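You operate a simulated robot arm through the tools that you are given. There is no shell and no other tool.

The job below is to be done with a simulated two-armed robot. You get a single attempt, and the scene is never put back.

TASK
Close the black lever, brush both grilles clean, put the brush back and open the lever again.
Fine: the grilles on the grille box; blue brush from the tool bench; lever closed while you brush. Set down upright: blue brush. What is to be rubbed or washed off counts as gone when no trace of it is left.

Only the result counts: the job must be done as asked and must still hold three seconds after the hand-in. Knocking over, shifting, dropping, spilling or breaking anything else fails it.

THE ROBOT
Two 7-joint arms with two-finger parallel grippers on one trunk that stands fixed in place. Base frame: the origin is at the foot of the trunk, x ahead of it, y to its left, z up. Lengths are in m, angles in rad, forces in N, time in s.
The left shoulder is at [0.07, 0.163, 1.345], the right one opposite. With the tool pointing down near the work surface each hand reaches from about 0.32 to 0.86 m from the base axis, measured 20 degrees to its own side. Payload 3.43 kg a hand.
The tool frame of a hand sits at the grasp point between the pads (the TCP): z along the fingers, y along the line on which they close. The tips reach 0.034 m beyond it. The gripper opens to 0.128 m. The fingers are 0.024 m wide and 0.012 m thick; the gripper's body (0.048 by 0.13 m) begins 0.096 m behind the TCP.
Orientation is that of the tool frame in the base frame, as a unit quaternion [x, y, z, w]. With the fingers straight down and closing along the base's y, the tool's x points along the base's -x, its y along +y and its z along -z.

THE INTERFACE
- The arms move only by the tool step_arm. It takes "left_commands", "right_commands" or both (then of equal length, played together; a hand with none holds still); each is a list of rows, each an object (a shift or turn left out is 0, a gripper value left out holds the last) with "travel": the shift along the base's x, y, z in units of 40 mm (1.0 is 40 mm), a list of three; "rot": the turn, a rotation vector about the base's x, y, z in units of 4 degrees (1.0 is 4 degrees), a list of three. In form: [{"travel": [dx, dy, dz], "rot": [ax, ay, az]}, ...]. A call has 1 to 20 rows; each row shifts and turns the commanded pose from where the row before left it. "left_claw" and "right_claw" are, for a hand that has rows, the finger opening in cm, from 0 to 12.8, set as the call begins (left out, the last holds). A call with a number of a shift or a turn outside -1 to 1 is refused whole. Each row takes 0.2 s and may step no farther than 0.05 m and 0.15 rad from the row before; otherwise, or with a gripper value out of range, the whole call is refused. Where a pose cannot be reached the arm comes as near as it can. A force on the tool above 90 N (or 10 N above the force at the start of the call, whichever is more), or a blocked arm, ends the call early, and 0.2 s more pass. Each finger travels about 0.153 m/s and halts on what it meets, pressing with about 41 N; the grip force reading is that of the motor and also rises with nothing between the fingers. The clock runs only during rows and for 0.2 s after the last one: add rows that do not move to give the fingers time. The reply holds the time, the measured pose of the TCP, the force on the tool along the base axes, the opening and the grip force, in the units named above and with some noise, with the torque about the TCP (base axes, N m) and any sound that the robot's microphone picked up.
- Cameras (640 x 400 px; columns grow to the right, rows downward): "scene" is now at [0.1332, -0.0027, 1.5636]; the picture's right is [-0.02, -1.00, 0.00], its down [-0.67, 0.01, -0.75] and it looks along [0.74, -0.01, -0.67] (base axes); focal length 335 px, centre (320, 200). "left" rides on the left gripper at [0.076, 0.011, -0.16] in its tool frame; the picture's right is [-0.15, 0.99, 0.00], its down [-0.88, -0.13, -0.46] and it looks along [-0.45, -0.07, 0.89] (tool axes); focal length 234 px, centre (320, 200). "right" rides on the right gripper at [0.076, -0.011, -0.16] in its tool frame; the picture's right is [0.15, 0.99, 0.00], its down [-0.88, 0.13, -0.46] and it looks along [-0.45, 0.07, 0.89] (tool axes); focal length 234 px, centre (320, 200).
- grab_frame(camera): a new picture of that camera. It takes no simulated time.
- move_column(by): slides the trunk up (or, below 0, down) by that many m; the arms and the scene camera ride with it, the base frame stays. It gives what a move gives, with no picture.
- head_to(pan, tilt): turns the head with the scene camera to pan (to the left, within 1.501 rad either way) and tilt (down, from -0.506 to 1.204), counted from straight ahead of the robot. It gives what a move gives.
- measure_at(camera, pixels): there is no depth. For up to 12 entries [column, row, z] of the newest picture of that camera ("zoom" is the newest enlarged one), the place [x, y] in the base frame at which the ray of that pixel passes the height z, good to about 0.003 m. It takes no simulated time.
- close_up(camera, box): a new picture of the part [left, top, right, bottom] of that camera's present view, enlarged. It takes no simulated time.
- job_done(): hands the job in; it is judged then, once.

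Open the grippers and draw the arms clear of the work before you hand the job in, unless the task says otherwise.

The tools are called as a command line: name --argument value ..., lists and objects as JSON in quotes. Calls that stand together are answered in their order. step_arm: Moves the arms, as the interface text tells. Its arguments: {"type":"object","properties":{"left_commands":{"type":"array"},"left_claw":{"type":"number"},"right_commands":{"type":"array"},"right_claw":{"type":"number"}},"required":[]} The other tools are called the same way: move_column (by) moves the trunk up or down; head_to (pan, tilt) turns the head that bears the scene camera; grab_frame (camera) takes a picture; measure_at (camera, pixels) gives the place at which the rays of pixels pass given heights; close_up (camera, box) takes an enlarged picture of a part of a camera's view; job_done () hands the job in.

At the start:

```text
time_s: 0.0
left_ee_pos: [0.4524, 0.2578, 1.2822]
left_ee_rot: [0.0, 1.0, 0.0, -0.001]
left_contact_force: [0.2, -0.7, 0.3]
left_ft_torque: [0.03, -0.02, -0.01]
left_gripper_width: 0.1281
left_gripper_force: 0.0
right_ee_pos: [0.4084, -0.163, 1.3129]
right_ee_rot: [0.0, 1.0, 0.0, 0.0]
right_contact_force: [0.2, -0.2, -0.1]
right_ft_torque: [0.0, -0.03, 0.02]
right_gripper_width: 0.1279
right_gripper_force: 0.1
trunk travel left (down, up): [-0.825, 0.115]
head pan, tilt (commanded): [-0.017, 0.73]
```

scene: 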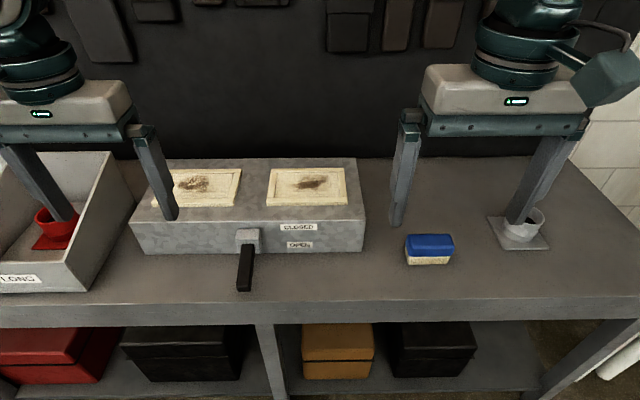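
right: 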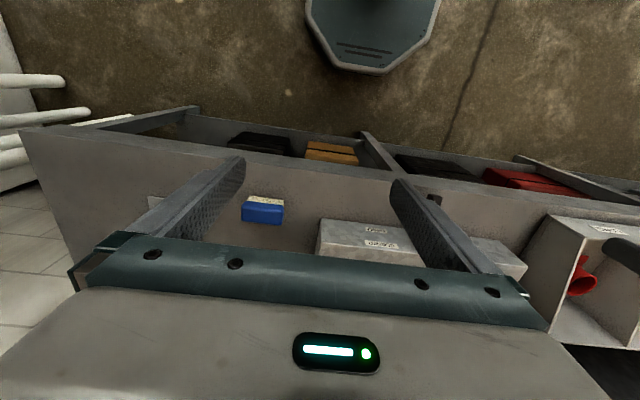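
left: 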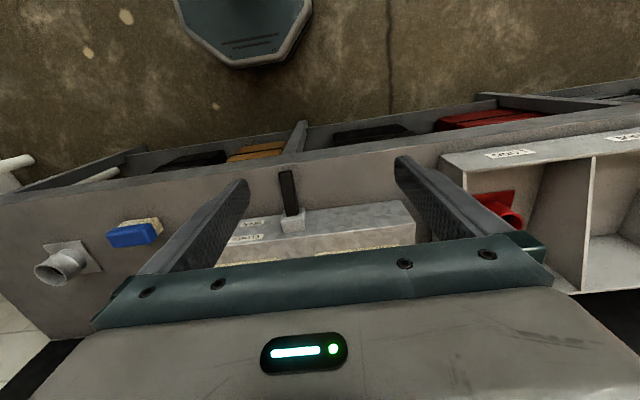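

I see the grille box with two grilles (pixels ~205,187 and ~307,187), a black lever at (246,265) with CLOSED/OPEN labels, and a blue brush at (430,249). I take enlarged views to learn details.

close_up --camera "scene" --box '[120, 140, 380, 302]'

close_up --camera "scene" --box '[380, 190, 560, 302]'

close_up --camera "left" --box '[200, 140, 440, 290]'

```text
2.46 times, centred on (250, 221) of scene
```

zoom: 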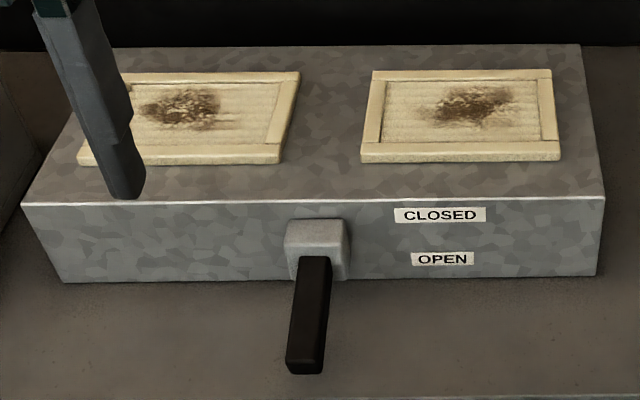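

```text
3.56 times, centred on (470, 246) of scene
```

zoom: 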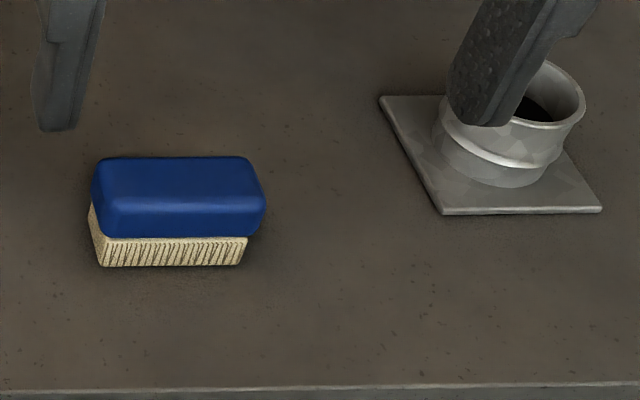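

```text
2.67 times, centred on (320, 215) of left
```

zoom: 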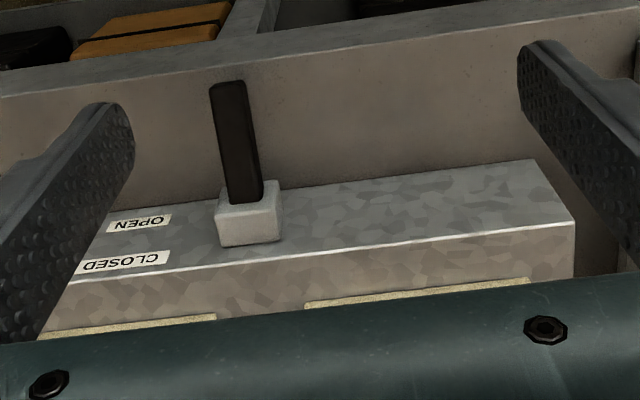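

The lever's hub is at about (247,240) in the scene with the handle pointing toward me, labels CLOSED above and OPEN below. I need heights, so I look at the brush from the wrist cameras in enlarged form.

close_up --camera "right" --box '[220, 170, 320, 232]'

close_up --camera "left" --box '[30, 190, 190, 290]'

measure_at --camera "scene" --pixels '[[408.2, 264.8, 0.7], [408.2, 264.8, 0.8], [408.2, 264.8, 0.9], [448.4, 264.3, 0.8], [448.4, 264.3, 0.9], [132, 249, 0.8], [132, 249, 0.9]]'

```text
6.40 times, centred on (270, 201) of right
```

zoom: 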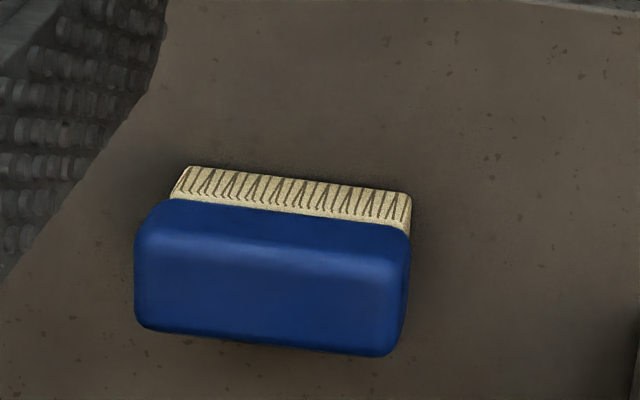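

```text
4.00 times, centred on (110, 240) of left
```

zoom: 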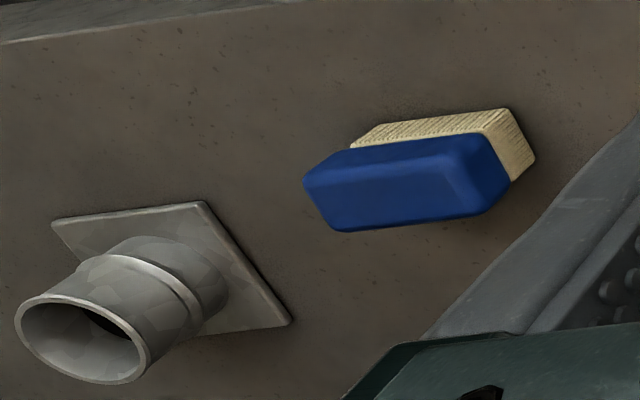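

```text
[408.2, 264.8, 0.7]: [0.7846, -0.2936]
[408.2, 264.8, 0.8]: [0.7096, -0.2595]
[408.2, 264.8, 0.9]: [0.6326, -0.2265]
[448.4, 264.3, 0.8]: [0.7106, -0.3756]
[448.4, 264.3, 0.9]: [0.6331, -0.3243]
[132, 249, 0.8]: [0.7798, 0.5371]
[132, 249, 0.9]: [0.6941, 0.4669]
```

The brush's bottom front corners are at (249.2,195.8) and (284.1,199.8) in the right picture; I measure them at several heights to triangulate the table height against the scene camera.

measure_at --camera "right" --pixels '[[284.1, 199.75, 0.7], [284.1, 199.75, 0.8], [284.1, 199.75, 0.9], [249.2, 195.8, 0.8], [249.2, 195.8, 0.9]]'

measure_at --camera "left" --pixels '[[151.5, 217.3, 0.8], [151.5, 217.3, 0.9], [120, 226, 0.8], [120, 226, 0.9]]'

```text
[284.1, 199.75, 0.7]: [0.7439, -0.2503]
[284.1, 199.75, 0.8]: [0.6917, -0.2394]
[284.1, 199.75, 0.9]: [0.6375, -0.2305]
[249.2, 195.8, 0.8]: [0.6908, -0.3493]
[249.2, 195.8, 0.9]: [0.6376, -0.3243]
```

```text
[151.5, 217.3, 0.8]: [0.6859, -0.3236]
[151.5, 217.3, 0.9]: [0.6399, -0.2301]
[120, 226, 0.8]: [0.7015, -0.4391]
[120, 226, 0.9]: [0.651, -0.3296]
```

The table is near z≈0.89–0.90. Next I measure the box, grilles and lever at candidate heights from the scene view.

measure_at --camera "scene" --pixels '[[145.1, 254.7, 0.895], [361.8, 251.5, 0.895], [128.9, 223, 0.97], [128.9, 223, 1.0], [365.4, 220.6, 0.97], [365.4, 220.6, 1.0], [355.7, 158, 0.97], [355.7, 158, 1.0], [247, 240, 0.95], [244, 288, 0.92], [244, 288, 0.95]]'

grab_frame --camera "left"

```text
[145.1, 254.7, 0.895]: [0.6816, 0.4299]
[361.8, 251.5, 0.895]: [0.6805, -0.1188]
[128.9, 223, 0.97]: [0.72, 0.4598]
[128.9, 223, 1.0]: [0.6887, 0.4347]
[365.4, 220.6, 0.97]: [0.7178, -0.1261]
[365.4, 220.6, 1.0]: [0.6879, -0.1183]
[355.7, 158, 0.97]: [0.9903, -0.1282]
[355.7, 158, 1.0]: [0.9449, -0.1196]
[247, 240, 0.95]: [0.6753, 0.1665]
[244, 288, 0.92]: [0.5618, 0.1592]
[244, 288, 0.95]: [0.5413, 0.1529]
```

```text
taken
```

left: 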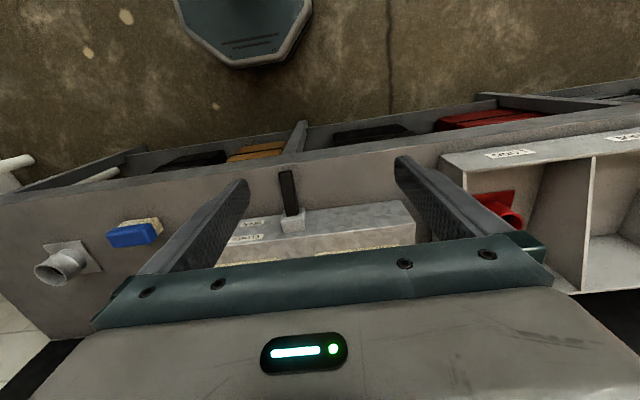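

The box spans x≈0.68–0.94, y≈-0.12–0.43, with its top at z≈1.0. I now enlarge the lever in the left and scene views to triangulate its handle.

close_up --camera "left" --box '[240, 160, 340, 222]'

close_up --camera "scene" --box '[200, 222, 310, 300]'

```text
6.40 times, centred on (290, 191) of left
```

zoom: 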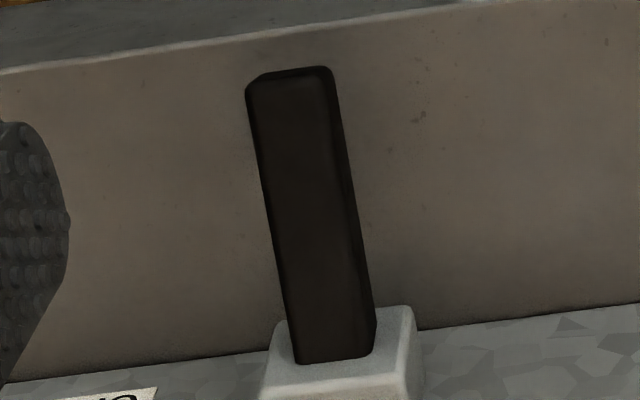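

```text
5.13 times, centred on (255, 261) of scene
```

zoom: 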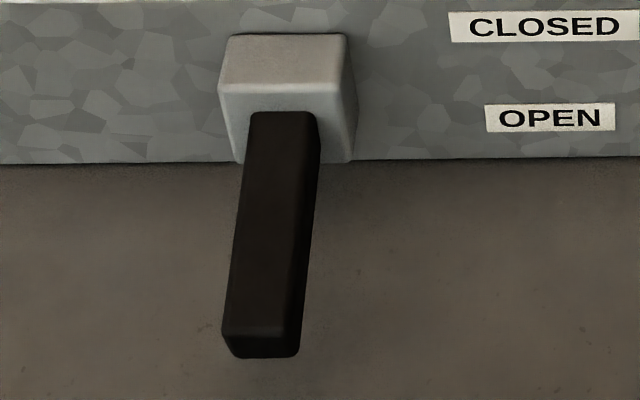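

Handle tip top corners: scene (235.9,286.3) and (251.5,286.0); left view (291.6,172.6) and (278.8,174.1). I triangulate them, and the hub's top front edge too.

measure_at --camera "scene" --pixels '[[235.9, 286.3, 0.9], [235.9, 286.3, 0.94], [235.9, 286.3, 0.98], [251.5, 286.0, 0.9], [251.5, 286.0, 0.94], [251.5, 286.0, 0.98], [235.5, 239.2, 0.96], [235.5, 239.2, 1.0], [260.9, 239.0, 0.96], [260.9, 239.0, 1.0]]'

measure_at --camera "left" --pixels '[[291.6, 172.6, 0.9], [291.6, 172.6, 0.94], [291.6, 172.6, 0.98], [278.8, 174.1, 0.9], [278.8, 174.1, 0.94], [278.8, 174.1, 0.98]]'

```text
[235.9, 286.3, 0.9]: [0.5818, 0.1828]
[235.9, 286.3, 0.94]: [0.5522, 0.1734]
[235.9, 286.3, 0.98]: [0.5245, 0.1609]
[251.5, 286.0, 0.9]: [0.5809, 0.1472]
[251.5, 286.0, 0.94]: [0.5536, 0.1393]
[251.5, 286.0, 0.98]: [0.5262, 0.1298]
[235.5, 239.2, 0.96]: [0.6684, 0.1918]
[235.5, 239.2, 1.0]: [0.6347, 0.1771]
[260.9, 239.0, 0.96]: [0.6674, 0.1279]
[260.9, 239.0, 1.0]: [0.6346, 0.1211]
```

```text
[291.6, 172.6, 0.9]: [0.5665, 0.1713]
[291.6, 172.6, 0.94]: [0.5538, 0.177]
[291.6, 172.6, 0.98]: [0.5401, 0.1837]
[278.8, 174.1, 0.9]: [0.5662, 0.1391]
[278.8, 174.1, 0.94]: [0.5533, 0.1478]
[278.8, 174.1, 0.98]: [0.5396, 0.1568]
```

The tip's top is at z≈0.937, x≈0.554, y≈0.142–0.174. Now the handle's root against the hub: scene (248.2,244) and left (292.5,216).

measure_at --camera "scene" --pixels '[[248.2, 243.5, 0.92], [248.2, 243.5, 0.95], [248.2, 243.5, 0.98], [248.2, 243.5, 1.0], [268, 232, 0.95], [268, 232, 0.98]]'

measure_at --camera "left" --pixels '[[292.5, 216, 0.92], [292.5, 216, 0.95], [292.5, 216, 0.98], [292.5, 216, 1.0]]'

```text
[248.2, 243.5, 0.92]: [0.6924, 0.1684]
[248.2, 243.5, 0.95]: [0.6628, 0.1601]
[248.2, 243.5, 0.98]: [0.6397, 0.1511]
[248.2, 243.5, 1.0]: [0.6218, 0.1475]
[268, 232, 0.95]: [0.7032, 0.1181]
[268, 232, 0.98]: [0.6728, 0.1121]
```

```text
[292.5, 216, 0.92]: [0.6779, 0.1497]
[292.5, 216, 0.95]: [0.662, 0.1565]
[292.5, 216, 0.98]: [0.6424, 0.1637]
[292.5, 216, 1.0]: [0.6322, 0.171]
```

The handle slopes from root (x≈0.65, z≈0.96) down to tip (x≈0.554, z≈0.937), so it is open and must be raised. I move the left hand above the lever with a 7 cm opening.

step_arm --left_commands '[{"travel": [0.55, -0.4, -0.7]}, {"travel": [0.55, -0.4, -0.7]}, {"travel": [0.55, -0.4, -0.7]}, {"travel": [0.55, -0.4, -0.7]}, {"travel": [0.55, -0.4, -0.7]}, {"travel": [0.55, -0.5, -0.7]}, {"travel": [0, 0, 0]}]' --left_claw 7.0

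grab_frame --camera "scene"

grab_frame --camera "left"

```text
time_s: 1.6
left_ee_pos: [0.5883, 0.158, 1.1136]
left_ee_rot: [-0.001, 1.0, 0.0, 0.0]
left_contact_force: [0.1, 0.3, 0.6]
left_ft_torque: [0.01, 0.01, 0.0]
left_gripper_width: 0.0699
left_gripper_force: 0.0
right_ee_pos: [0.4092, -0.163, 1.3129]
right_ee_rot: [-0.001, 1.0, 0.001, 0.0]
right_contact_force: [-0.8, 0.9, 0.8]
right_ft_torque: [-0.05, 0.02, -0.03]
right_gripper_width: 0.1281
right_gripper_force: 0.1
trunk travel left (down, up): [-0.825, 0.115]
head pan, tilt (commanded): [-0.017, 0.73]
```

```text
taken
```

scene: 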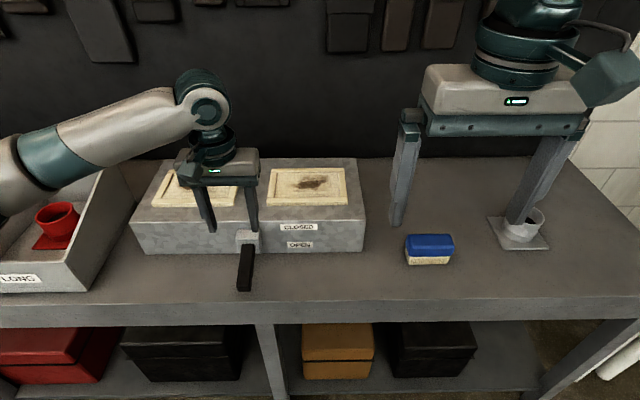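

```text
taken
```

left: 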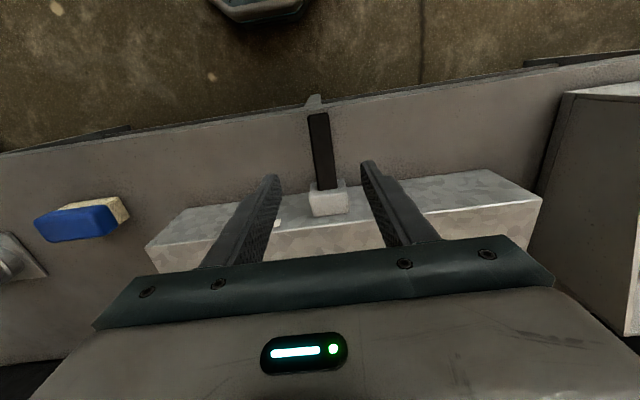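

The hand is above the lever, handle visible at (320,150) in the left view. I enlarge both the lever and the brush from here for a more accurate triangulation.

close_up --camera "left" --box '[270, 90, 370, 152]'

close_up --camera "left" --box '[270, 150, 370, 212]'

close_up --camera "left" --box '[20, 180, 150, 260]'

```text
6.40 times, centred on (320, 121) of left
```

zoom: 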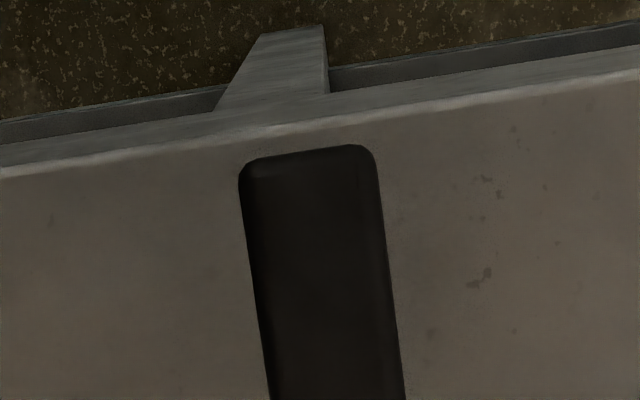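

```text
6.40 times, centred on (320, 181) of left
```

zoom: 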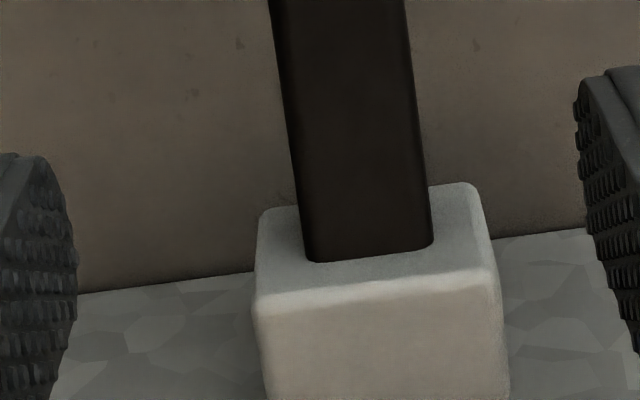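

```text
4.92 times, centred on (85, 220) of left
```

zoom: 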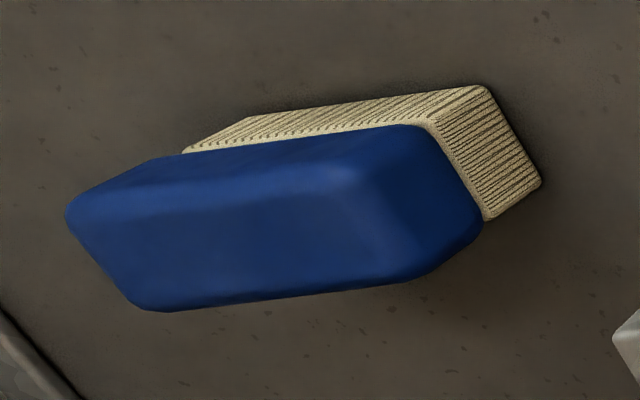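

The brush's bottom-left-front corner is at (119.1,197) in the left view; I measure it against the scene corner (408.2,264.8) to fix the table height.

measure_at --camera "left" --pixels '[[119.1, 197, 0.88], [119.1, 197, 0.9], [119.1, 197, 0.92], [129.9, 216.7, 0.88], [129.9, 216.7, 0.9], [329, 145.3, 0.92], [329, 145.3, 0.94], [307.5, 147.5, 0.92], [307.5, 147.5, 0.94], [327.5, 190, 0.95], [327.5, 190, 0.97]]'

measure_at --camera "scene" --pixels '[[408.2, 264.8, 0.88], [408.2, 264.8, 0.9], [408.2, 264.8, 0.92]]'

```text
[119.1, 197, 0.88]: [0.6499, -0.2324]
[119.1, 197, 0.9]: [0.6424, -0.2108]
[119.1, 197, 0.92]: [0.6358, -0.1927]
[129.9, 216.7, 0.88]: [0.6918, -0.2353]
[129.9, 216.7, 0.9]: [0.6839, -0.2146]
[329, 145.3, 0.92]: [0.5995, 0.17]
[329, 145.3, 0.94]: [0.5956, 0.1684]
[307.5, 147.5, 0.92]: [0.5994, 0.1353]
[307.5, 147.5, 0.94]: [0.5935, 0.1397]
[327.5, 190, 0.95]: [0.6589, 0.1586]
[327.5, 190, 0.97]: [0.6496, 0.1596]
```

```text
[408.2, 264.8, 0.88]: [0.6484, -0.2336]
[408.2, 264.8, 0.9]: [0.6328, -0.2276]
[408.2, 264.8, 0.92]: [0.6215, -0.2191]
```

I mis-converted the tip rows; the correct left pixels for the tip corners are (328.6,114) and (308,116.3). I measure those again, together with the box edges.

measure_at --camera "left" --pixels '[[328.6, 114, 0.9], [328.6, 114, 0.92], [328.6, 114, 0.94], [308, 116.3, 0.9], [308, 116.3, 0.92], [308, 116.3, 0.94], [328, 189.3, 0.92], [328, 189.3, 0.94], [328, 189.3, 0.96]]'

measure_at --camera "scene" --pixels '[[235.9, 286.3, 0.92], [235.9, 286.3, 0.93], [248.2, 243.5, 0.94], [248.2, 243.5, 0.96], [145.1, 254.7, 0.88], [361.8, 251.5, 0.88], [128.9, 223, 0.99], [128.9, 223, 1.0], [365.4, 220.6, 0.99], [355.7, 158, 0.99]]'

```text
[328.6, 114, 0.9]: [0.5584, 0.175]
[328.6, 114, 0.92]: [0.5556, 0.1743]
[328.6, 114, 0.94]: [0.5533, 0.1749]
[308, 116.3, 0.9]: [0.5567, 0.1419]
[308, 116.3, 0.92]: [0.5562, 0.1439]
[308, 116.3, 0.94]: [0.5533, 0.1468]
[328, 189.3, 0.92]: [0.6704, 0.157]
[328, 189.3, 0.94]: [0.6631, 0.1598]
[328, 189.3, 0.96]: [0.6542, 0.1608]
```

```text
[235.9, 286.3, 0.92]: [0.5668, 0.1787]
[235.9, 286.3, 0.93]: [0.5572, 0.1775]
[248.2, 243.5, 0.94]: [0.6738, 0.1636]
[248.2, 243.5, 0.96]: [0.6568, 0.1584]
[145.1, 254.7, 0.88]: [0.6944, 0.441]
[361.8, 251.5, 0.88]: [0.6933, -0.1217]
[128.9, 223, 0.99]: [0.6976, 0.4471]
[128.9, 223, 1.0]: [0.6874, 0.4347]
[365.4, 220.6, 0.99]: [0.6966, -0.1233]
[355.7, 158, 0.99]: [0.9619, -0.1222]
```

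The table is at z≈0.88, box top z≈0.993, handle about 0.032 wide with its axis near z≈0.93 at x=0.587. I lower the open left gripper to straddle the handle at y=0.159.

step_arm --left_commands '[{"travel": [0, 0, -0.9]}, {"travel": [0, 0.02, -0.9]}, {"travel": [0, 0, -0.9]}, {"travel": [0, 0, -0.9]}, {"travel": [0, 0, -0.9]}, {"travel": [0, 0, 0]}]'

grab_frame --camera "scene"

grab_frame --camera "left"

```text
time_s: 3.0
left_ee_pos: [0.5851, 0.1585, 0.9328]
left_ee_rot: [-0.001, 1.0, 0.0, 0.0]
left_contact_force: [-0.3, 0.4, -0.5]
left_ft_torque: [0.02, -0.02, -0.01]
left_gripper_width: 0.0703
left_gripper_force: 0.1
right_ee_pos: [0.4102, -0.1632, 1.3124]
right_ee_rot: [-0.001, 1.0, 0.0, 0.0]
right_contact_force: [-0.6, 0.5, 0.5]
right_ft_torque: [0.01, -0.01, 0.0]
right_gripper_width: 0.1282
right_gripper_force: 0.0
trunk travel left (down, up): [-0.825, 0.115]
head pan, tilt (commanded): [-0.017, 0.73]
```

```text
taken
```

scene: 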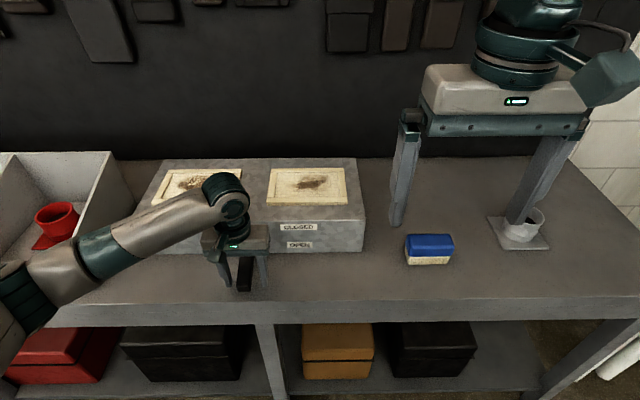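

```text
taken
```

left: 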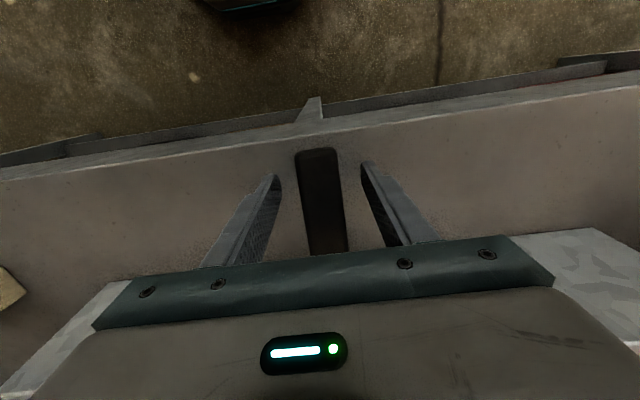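

The fingers straddle the handle at (322,200) in the left view, with no contact force. I close the gripper on it.

step_arm --left_commands '[{"travel": [0, 0, 0]}, {"travel": [0, 0, 0]}, {"travel": [0, 0, 0]}]' --left_claw 2.5

```text
time_s: 3.8
left_ee_pos: [0.5846, 0.1592, 0.9322]
left_ee_rot: [-0.001, 1.0, 0.0, 0.0]
left_contact_force: [-0.9, 5.5, -1.3]
left_ft_torque: [0.21, 0.08, -0.21]
left_gripper_width: 0.0298
left_gripper_force: 44.7
right_ee_pos: [0.4094, -0.1635, 1.3126]
right_ee_rot: [0.0, 1.0, 0.0, 0.0]
right_contact_force: [-0.4, -0.1, 0.3]
right_ft_torque: [-0.02, -0.01, -0.02]
right_gripper_width: 0.1283
right_gripper_force: 0.0
trunk travel left (down, up): [-0.825, 0.115]
head pan, tilt (commanded): [-0.017, 0.73]
```

Gripped at 3.0 cm width. I raise the handle along an arc about the hub (3° steps about +y) and watch the forces.

step_arm --left_commands '[{"travel": [-0.03, 0, 0.127], "rot": [0, 0.75, 0]}, {"travel": [-0.022, 0, 0.127], "rot": [0, 0.75, 0]}, {"travel": [-0.015, 0, 0.128], "rot": [0, 0.75, 0]}, {"travel": [-0.01, 0, 0.129], "rot": [0, 0.75, 0]}]'

grab_frame --camera "scene"

```text
time_s: 4.8
left_ee_pos: [0.5836, 0.1596, 0.9531]
left_ee_rot: [-0.001, 0.994, 0.0, -0.107]
left_contact_force: [-0.8, 9.8, -19.5]
left_ft_torque: [0.01, 1.31, -0.77]
left_gripper_width: 0.0298
left_gripper_force: 44.6
right_ee_pos: [0.4125, -0.1615, 1.3114]
right_ee_rot: [0.0, 1.0, 0.0, -0.001]
right_contact_force: [-0.8, 0.8, 0.0]
right_ft_torque: [-0.01, 0.0, 0.01]
right_gripper_width: 0.128
right_gripper_force: 0.1
trunk travel left (down, up): [-0.825, 0.115]
head pan, tilt (commanded): [-0.017, 0.73]
```

```text
taken
```

scene: 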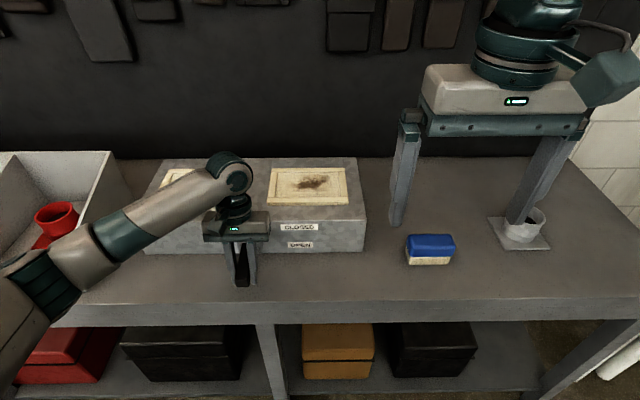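

The hand rose 2.1 cm with -19.5 N on the tool, so the lever is following with resistance. I continue the arc upward.

step_arm --left_commands '[{"travel": [0, 0, 0.129], "rot": [0, 0.75, 0]}, {"travel": [0.007, 0, 0.129], "rot": [0, 0.75, 0]}, {"travel": [0.013, 0, 0.128], "rot": [0, 0.75, 0]}]'

close_up --camera "scene" --box '[170, 190, 330, 290]'

grab_frame --camera "left"

```text
time_s: 5.6
left_ee_pos: [0.5851, 0.1596, 0.9688]
left_ee_rot: [0.0, 0.983, -0.001, -0.183]
left_contact_force: [4.8, 11.1, -18.8]
left_ft_torque: [-0.09, 1.3, -0.35]
left_gripper_width: 0.0299
left_gripper_force: 44.1
right_ee_pos: [0.4123, -0.1614, 1.3117]
right_ee_rot: [0.0, 1.0, 0.0, -0.001]
right_contact_force: [-0.2, -1.0, 0.2]
right_ft_torque: [-0.01, 0.0, -0.01]
right_gripper_width: 0.1281
right_gripper_force: 0.0
trunk travel left (down, up): [-0.825, 0.115]
head pan, tilt (commanded): [-0.017, 0.73]
```

```text
4.00 times, centred on (250, 240) of scene
```

zoom: 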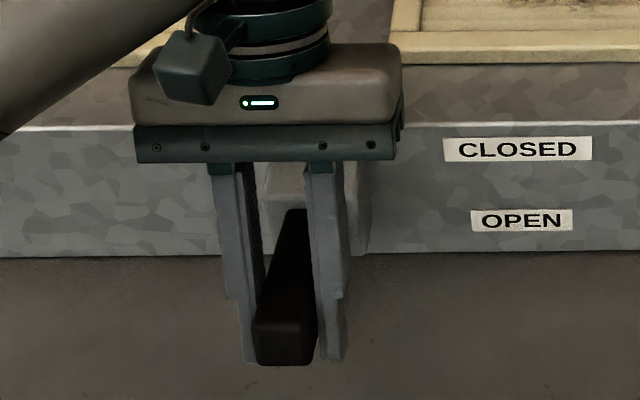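

```text
taken
```

left: 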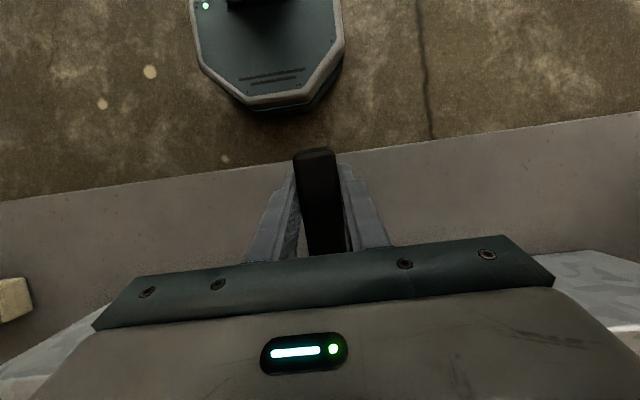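

The handle follows (tip now at (285,340) in the zoom, rising). I continue the arc in 3° steps.

step_arm --left_commands '[{"travel": [0.017, 0, 0.127], "rot": [0, 0.75, 0]}, {"travel": [0.024, 0, 0.126], "rot": [0, 0.75, 0]}, {"travel": [0.031, 0, 0.125], "rot": [0, 0.75, 0]}]'

close_up --camera "scene" --box '[170, 190, 330, 290]'

```text
time_s: 6.4
left_ee_pos: [0.5887, 0.16, 0.9824]
left_ee_rot: [-0.001, 0.966, -0.001, -0.26]
left_contact_force: [14.9, 11.4, -22.0]
left_ft_torque: [-0.14, 1.08, -0.45]
left_gripper_width: 0.0298
left_gripper_force: 45.1
right_ee_pos: [0.4145, -0.1623, 1.3111]
right_ee_rot: [-0.001, 1.0, -0.001, -0.002]
right_contact_force: [0.5, -0.8, 0.0]
right_ft_torque: [-0.01, 0.02, 0.0]
right_gripper_width: 0.1279
right_gripper_force: 0.1
trunk travel left (down, up): [-0.825, 0.115]
head pan, tilt (commanded): [-0.017, 0.73]
```

```text
4.00 times, centred on (250, 240) of scene
```

zoom: 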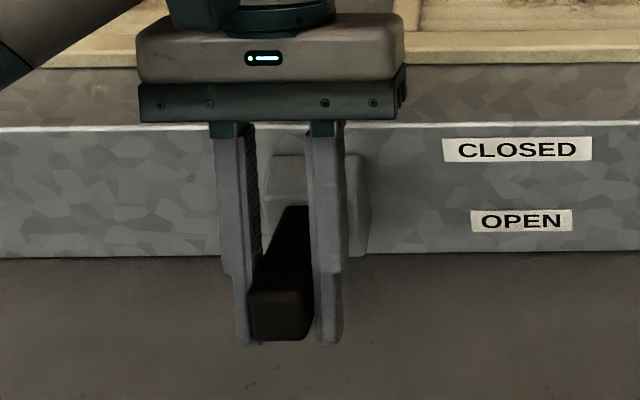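

The measured path fits a pivot near (0.675, 0.952) with R≈0.091, and the lever has turned about 31°. I go on along this corrected arc.

step_arm --left_commands '[{"travel": [0.07, 0, 0.111], "rot": [0, 0.75, 0]}, {"travel": [0.06, 0, 0.109], "rot": [0, 0.75, 0]}, {"travel": [0.054, 0, 0.106], "rot": [0, 0.75, 0]}]'

close_up --camera "scene" --box '[170, 190, 330, 290]'

```text
time_s: 7.2
left_ee_pos: [0.5955, 0.1604, 0.9951]
left_ee_rot: [0.0, 0.942, 0.0, -0.336]
left_contact_force: [9.4, 11.4, -22.6]
left_ft_torque: [0.09, 1.09, -0.25]
left_gripper_width: 0.0298
left_gripper_force: 44.5
right_ee_pos: [0.4139, -0.1612, 1.3115]
right_ee_rot: [0.0, 1.0, 0.0, -0.002]
right_contact_force: [0.3, 0.2, -0.3]
right_ft_torque: [0.01, -0.02, 0.01]
right_gripper_width: 0.1279
right_gripper_force: 0.1
trunk travel left (down, up): [-0.825, 0.115]
head pan, tilt (commanded): [-0.017, 0.73]
```

```text
4.00 times, centred on (250, 240) of scene
```

zoom: 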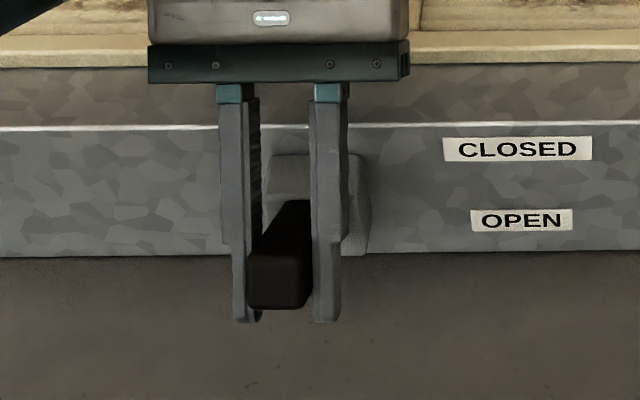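

The lever keeps moving with constant resistance (~22 N) and no stop yet. I continue three more steps on the refitted arc.

step_arm --left_commands '[{"travel": [0.07, 0, 0.095], "rot": [0, 0.75, 0]}, {"travel": [0.065, 0, 0.092], "rot": [0, 0.75, 0]}, {"travel": [0.07, 0, 0.088], "rot": [0, 0.75, 0]}]'

close_up --camera "scene" --box '[170, 190, 330, 290]'

```text
time_s: 8.0
left_ee_pos: [0.6033, 0.16, 1.0051]
left_ee_rot: [-0.001, 0.913, -0.001, -0.407]
left_contact_force: [-0.6, 10.1, -30.4]
left_ft_torque: [0.03, -0.93, -0.39]
left_gripper_width: 0.0299
left_gripper_force: 45.0
right_ee_pos: [0.4132, -0.1612, 1.3117]
right_ee_rot: [0.0, 1.0, -0.001, -0.001]
right_contact_force: [-0.4, -0.2, -0.9]
right_ft_torque: [-0.02, 0.01, -0.03]
right_gripper_width: 0.1279
right_gripper_force: 0.2
trunk travel left (down, up): [-0.825, 0.115]
head pan, tilt (commanded): [-0.017, 0.73]
```

```text
4.00 times, centred on (250, 240) of scene
```

zoom: 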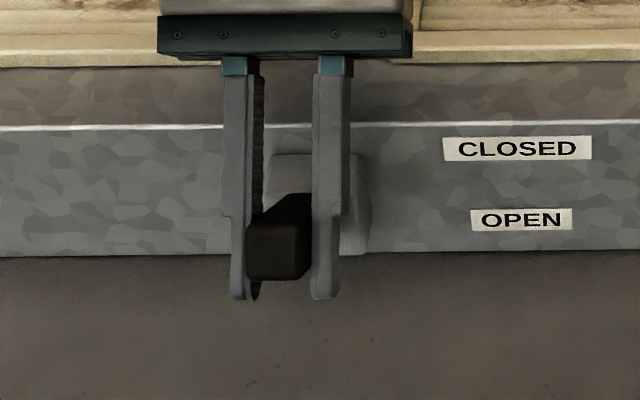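

The force grew to -30 N and the torque reversed to -0.93 N m, perhaps the stop is near. I push two more small steps along the arc.

step_arm --left_commands '[{"travel": [0.07, 0, 0.085], "rot": [0, 0.6, 0]}, {"travel": [0.07, 0, 0.082], "rot": [0, 0.6, 0]}]'

close_up --camera "scene" --box '[170, 190, 330, 290]'

grab_frame --camera "left"

```text
time_s: 8.6
left_ee_pos: [0.6062, 0.1595, 1.0141]
left_ee_rot: [-0.001, 0.895, -0.001, -0.446]
left_contact_force: [-16.6, 8.8, -34.5]
left_ft_torque: [0.01, 0.14, -0.37]
left_gripper_width: 0.0298
left_gripper_force: 44.9
right_ee_pos: [0.4102, -0.1619, 1.3128]
right_ee_rot: [0.0, 1.0, -0.001, -0.001]
right_contact_force: [-0.5, 0.0, 0.9]
right_ft_torque: [0.0, 0.01, 0.02]
right_gripper_width: 0.1281
right_gripper_force: 0.1
trunk travel left (down, up): [-0.825, 0.115]
head pan, tilt (commanded): [-0.017, 0.73]
```

```text
4.00 times, centred on (250, 240) of scene
```

zoom: 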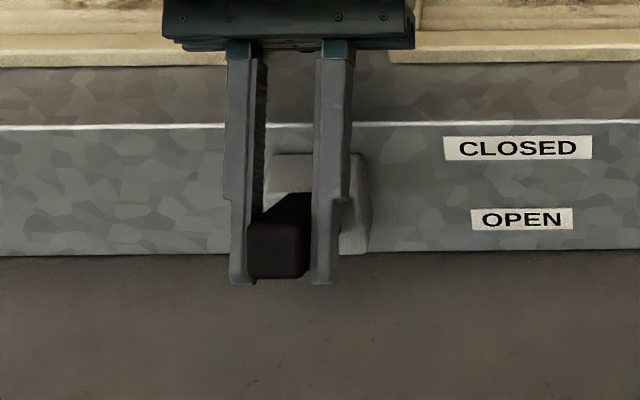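

```text
taken
```

left: 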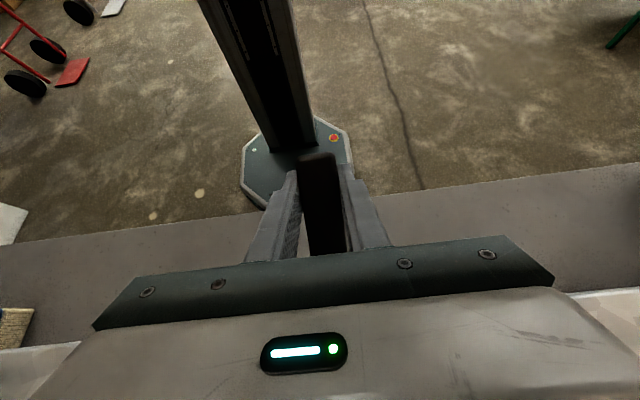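

The handle tip did not move between the last two frames (bottom at zoom row 279) while the force rose to 38 N, so the lever is at its upper stop. I release it and check whether it stays.

step_arm --left_commands '[{"travel": [0, 0, 0]}, {"travel": [0, 0, 0]}, {"travel": [0, 0, 0]}]' --left_claw 7.5

close_up --camera "scene" --box '[170, 190, 330, 290]'

grab_frame --camera "left"

```text
time_s: 9.4
left_ee_pos: [0.6076, 0.1585, 1.0161]
left_ee_rot: [0.0, 0.896, 0.0, -0.444]
left_contact_force: [0.0, -0.6, -0.5]
left_ft_torque: [0.01, 0.01, 0.0]
left_gripper_width: 0.0748
left_gripper_force: 0.2
right_ee_pos: [0.4106, -0.165, 1.3119]
right_ee_rot: [0.0, 1.0, 0.0, 0.0]
right_contact_force: [0.0, -0.3, -0.1]
right_ft_torque: [-0.01, 0.0, -0.02]
right_gripper_width: 0.128
right_gripper_force: 0.2
trunk travel left (down, up): [-0.825, 0.115]
head pan, tilt (commanded): [-0.017, 0.73]
```

```text
4.00 times, centred on (250, 240) of scene
```

zoom: 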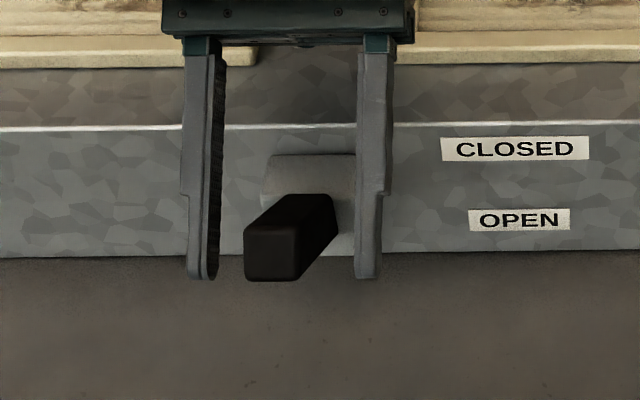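

```text
taken
```

left: 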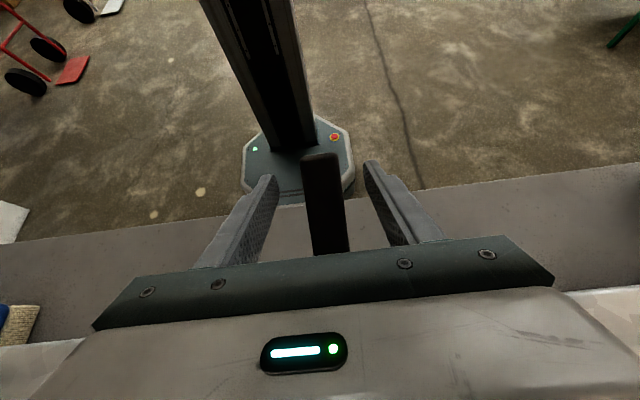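

The lever stays up by itself (tip at zoom (272,255)). I lift the left hand clear and rotate it back to vertical.

step_arm --left_commands '[{"travel": [0, 0, 0.7]}, {"travel": [0, 0, 0.8]}, {"travel": [-0.2, 0, 0.8], "rot": [0, -0.5, 0]}, {"travel": [-0.4, 0.2, 0.6], "rot": [0, -1, 0]}, {"travel": [-0.4, 0.4, 0.5], "rot": [0, -1, 0]}, {"travel": [-0.4, 0.5, 0.5], "rot": [0, -1, 0]}, {"travel": [-0.4, 0.5, 0.5], "rot": [0, -1, 0]}, {"travel": [-0.4, 0.5, 0.3], "rot": [0, -1, 0]}, {"travel": [-0.4, 0.5, 0], "rot": [0, -1, 0]}, {"travel": [-0.4, 0.5, 0], "rot": [0, -1, 0]}, {"travel": [-0.4, 0.5, 0], "rot": [0, -1, 0]}, {"travel": [-0.2, 0.5, 0], "rot": [0, -1, 0]}, {"travel": [0, 0.5, 0], "rot": [0, -1, 0]}, {"travel": [0, 0, 0], "rot": [0, -1, 0]}, {"travel": [0, 0, 0], "rot": [0, -1, 0]}, {"travel": [0, 0, 0], "rot": [0, -0.7, 0]}, {"travel": [0, 0, 0]}]'

grab_frame --camera "scene"

grab_frame --camera "left"

```text
time_s: 13.0
left_ee_pos: [0.4635, 0.3427, 1.2044]
left_ee_rot: [0.0, 1.0, 0.0, 0.0]
left_contact_force: [-0.2, 0.4, -0.1]
left_ft_torque: [-0.03, 0.02, 0.0]
left_gripper_width: 0.0751
left_gripper_force: 0.0
right_ee_pos: [0.4101, -0.1643, 1.3122]
right_ee_rot: [0.0, 1.0, 0.0, 0.0]
right_contact_force: [-0.3, -0.3, 0.2]
right_ft_torque: [0.0, -0.01, -0.01]
right_gripper_width: 0.1279
right_gripper_force: 0.1
trunk travel left (down, up): [-0.825, 0.115]
head pan, tilt (commanded): [-0.017, 0.73]
```

```text
taken
```

scene: 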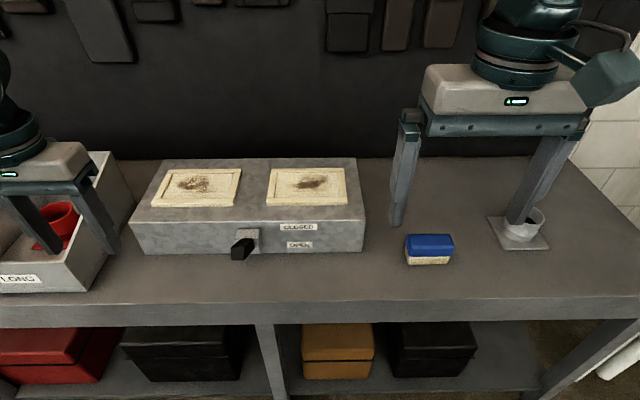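

```text
taken
```

left: 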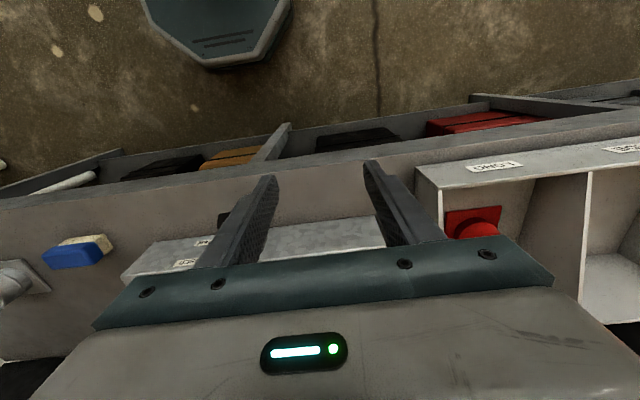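

The hand is clear and both grilles are visible; the lever points upward at (241,247). I enlarge each grille and the lever.

close_up --camera "scene" --box '[140, 155, 260, 230]'

close_up --camera "scene" --box '[250, 155, 370, 230]'

close_up --camera "scene" --box '[200, 215, 280, 265]'

```text
5.33 times, centred on (200, 192) of scene
```

zoom: 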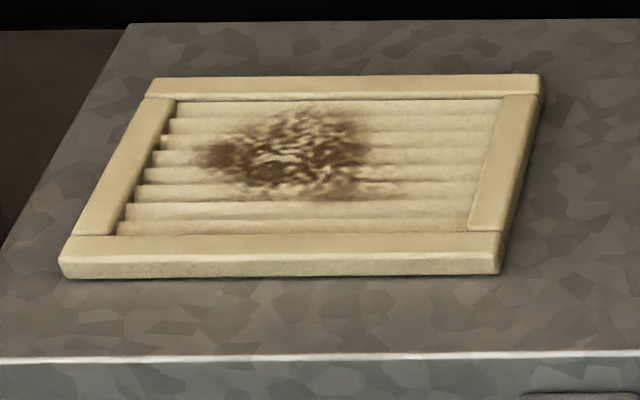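

```text
5.33 times, centred on (310, 192) of scene
```

zoom: 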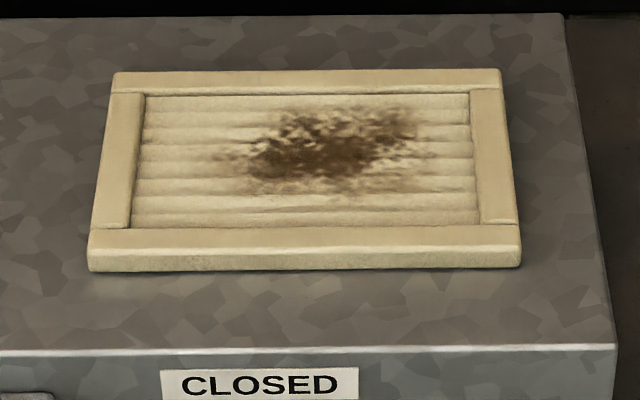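

```text
8.00 times, centred on (240, 240) of scene
```

zoom: 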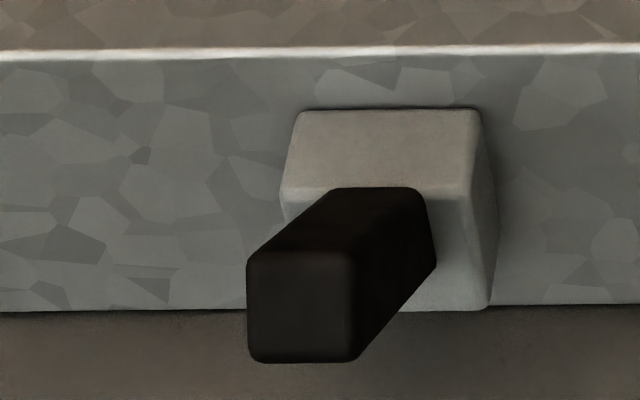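

Each grille is a louvred panel inside a raised frame, with a brown stain in the upper middle. I measure inner corners and stain extents at z≈1.0.

measure_at --camera "scene" --pixels '[[173.4, 173.2, 1.0], [233.8, 172.9, 1.0], [228.1, 198, 1.0], [161.9, 198.6, 1.0], [176.6, 183, 1.0], [216, 190, 1.0], [198, 174.7, 1.0], [190, 193, 1.0], [151.6, 206.4, 0.993], [233.4, 205.7, 0.993]]'

measure_at --camera "scene" --pixels '[[277.2, 172.3, 1.0], [338.1, 172.3, 1.0], [339.5, 196.7, 1.0], [274.9, 197.3, 1.0], [292.2, 185, 1.0], [332.5, 182, 1.0], [315, 174.2, 1.0], [305, 191, 1.0], [266.7, 205, 0.993], [347.6, 204.5, 0.993]]'

```text
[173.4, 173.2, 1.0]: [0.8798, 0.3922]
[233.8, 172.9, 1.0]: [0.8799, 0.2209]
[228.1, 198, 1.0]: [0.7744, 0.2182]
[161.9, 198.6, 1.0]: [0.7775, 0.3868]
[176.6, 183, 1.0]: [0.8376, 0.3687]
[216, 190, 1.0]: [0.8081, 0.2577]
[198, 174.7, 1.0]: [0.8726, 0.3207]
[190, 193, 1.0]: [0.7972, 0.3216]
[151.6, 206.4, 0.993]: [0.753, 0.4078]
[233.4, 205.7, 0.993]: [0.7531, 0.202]
```

```text
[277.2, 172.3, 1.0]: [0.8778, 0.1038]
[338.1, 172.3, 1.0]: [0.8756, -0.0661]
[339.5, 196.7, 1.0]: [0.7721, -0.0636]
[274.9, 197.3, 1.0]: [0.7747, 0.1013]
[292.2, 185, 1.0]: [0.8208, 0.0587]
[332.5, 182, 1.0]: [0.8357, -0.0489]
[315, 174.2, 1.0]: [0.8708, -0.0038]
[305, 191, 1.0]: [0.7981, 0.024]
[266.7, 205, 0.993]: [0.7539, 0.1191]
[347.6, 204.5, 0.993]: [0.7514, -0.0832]
```

Stain extents: left x 0.797–0.873, y 0.255–0.37; right x 0.795–0.873, y −0.05–0.06, inside inner frames of about 0.17×0.104 m. I test the left arm's reach with a vertical tool above the left grille before deciding how to hold the brush.

step_arm --left_commands '[{"travel": [1, -0.1, -0.1]}, {"travel": [1, -0.1, -0.1]}, {"travel": [1, -0.1, -0.1]}, {"travel": [1, -0.1, -0.1]}, {"travel": [1, -0.1, -0.1]}, {"travel": [1, -0.1, -0.1]}, {"travel": [1, -0.1, -0.1]}, {"travel": [1, -0.1, -0.1]}, {"travel": [1, -0.1, -0.1]}, {"travel": [0.85, -0.1, -0.1]}, {"travel": [0, 0, 0]}, {"travel": [0, 0, 0]}]'

grab_frame --camera "scene"

grab_frame --camera "left"

```text
time_s: 15.6
left_ee_pos: [0.8335, 0.3038, 1.1687]
left_ee_rot: [0.0, 1.0, 0.001, 0.0]
left_contact_force: [-0.3, 0.0, -0.1]
left_ft_torque: [0.02, -0.01, -0.01]
left_gripper_width: 0.0749
left_gripper_force: 0.1
left hand out of reach, approached as far as the arm can: row 10
right_ee_pos: [0.4092, -0.1658, 1.3119]
right_ee_rot: [0.0, 1.0, 0.0, -0.001]
right_contact_force: [0.4, -0.1, -0.5]
right_ft_torque: [0.05, 0.02, -0.02]
right_gripper_width: 0.128
right_gripper_force: 0.1
trunk travel left (down, up): [-0.825, 0.115]
head pan, tilt (commanded): [-0.017, 0.73]
```

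```text
taken
```

scene: 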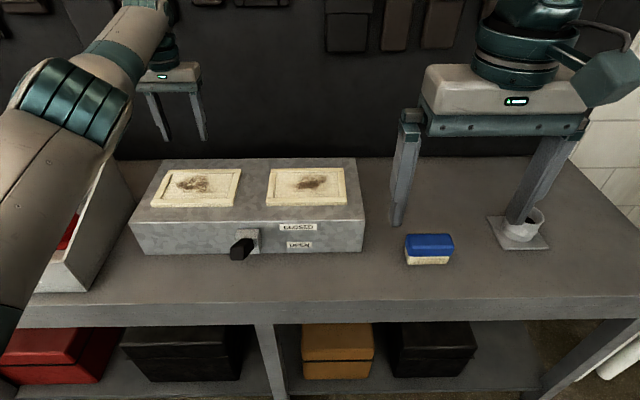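

```text
taken
```

left: 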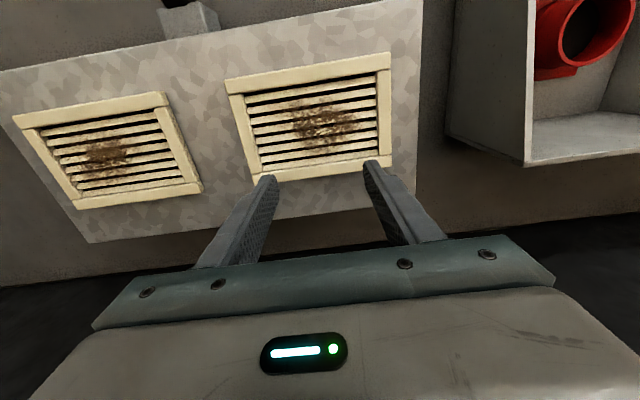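

The vertical left tool stops at x=0.8335, so I will need a forward tilt of about 20° for the far strokes. I first move the right arm out to the side so the left arm can cross to the brush.

step_arm --right_commands '[{"travel": [-0.1, -0.85, 0]}, {"travel": [-0.1, -0.85, 0]}, {"travel": [-0.1, -0.85, 0]}, {"travel": [-0.1, -0.85, 0]}, {"travel": [-0.1, -0.85, 0]}, {"travel": [-0.1, -0.85, 0]}, {"travel": [-0.1, -0.85, 0]}, {"travel": [-0.1, -0.85, 0]}, {"travel": [-0.1, -0.85, 0]}, {"travel": [-0.1, -0.85, 0]}, {"travel": [0, 0, 0]}]'

grab_frame --camera "right"

close_up --camera "left" --box '[220, 40, 420, 165]'

```text
time_s: 18.0
left_ee_pos: [0.8324, 0.3062, 1.1688]
left_ee_rot: [-0.001, 1.0, 0.0, 0.002]
left_contact_force: [-0.9, 0.0, 0.6]
left_ft_torque: [0.0, -0.02, -0.02]
left_gripper_width: 0.0749
left_gripper_force: 0.0
right_ee_pos: [0.3693, -0.5038, 1.3146]
right_ee_rot: [-0.001, 1.0, 0.0, 0.001]
right_contact_force: [-0.4, -0.1, 0.2]
right_ft_torque: [0.01, 0.0, -0.03]
right_gripper_width: 0.1277
right_gripper_force: 0.0
trunk travel left (down, up): [-0.825, 0.115]
head pan, tilt (commanded): [-0.017, 0.73]
```

```text
taken
```

right: 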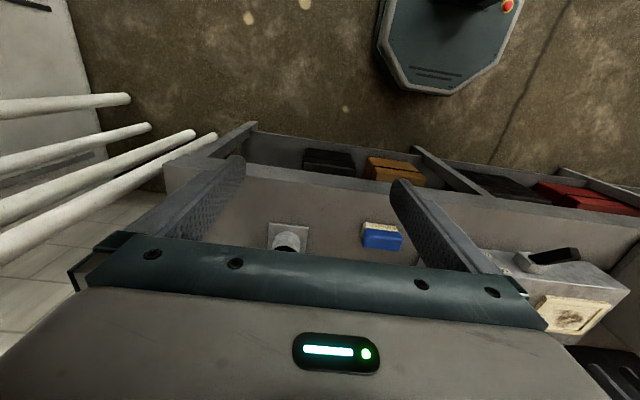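

```text
3.20 times, centred on (320, 102) of left
```

zoom: 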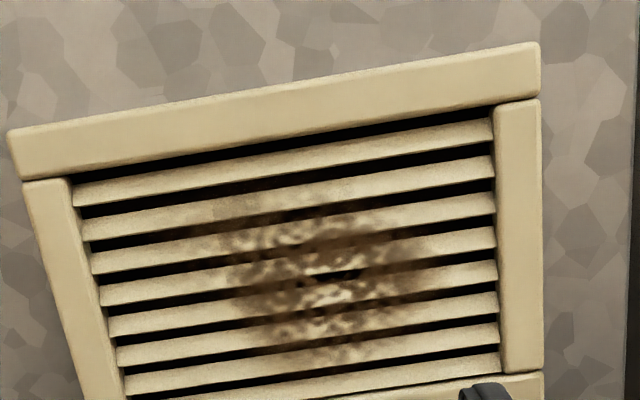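

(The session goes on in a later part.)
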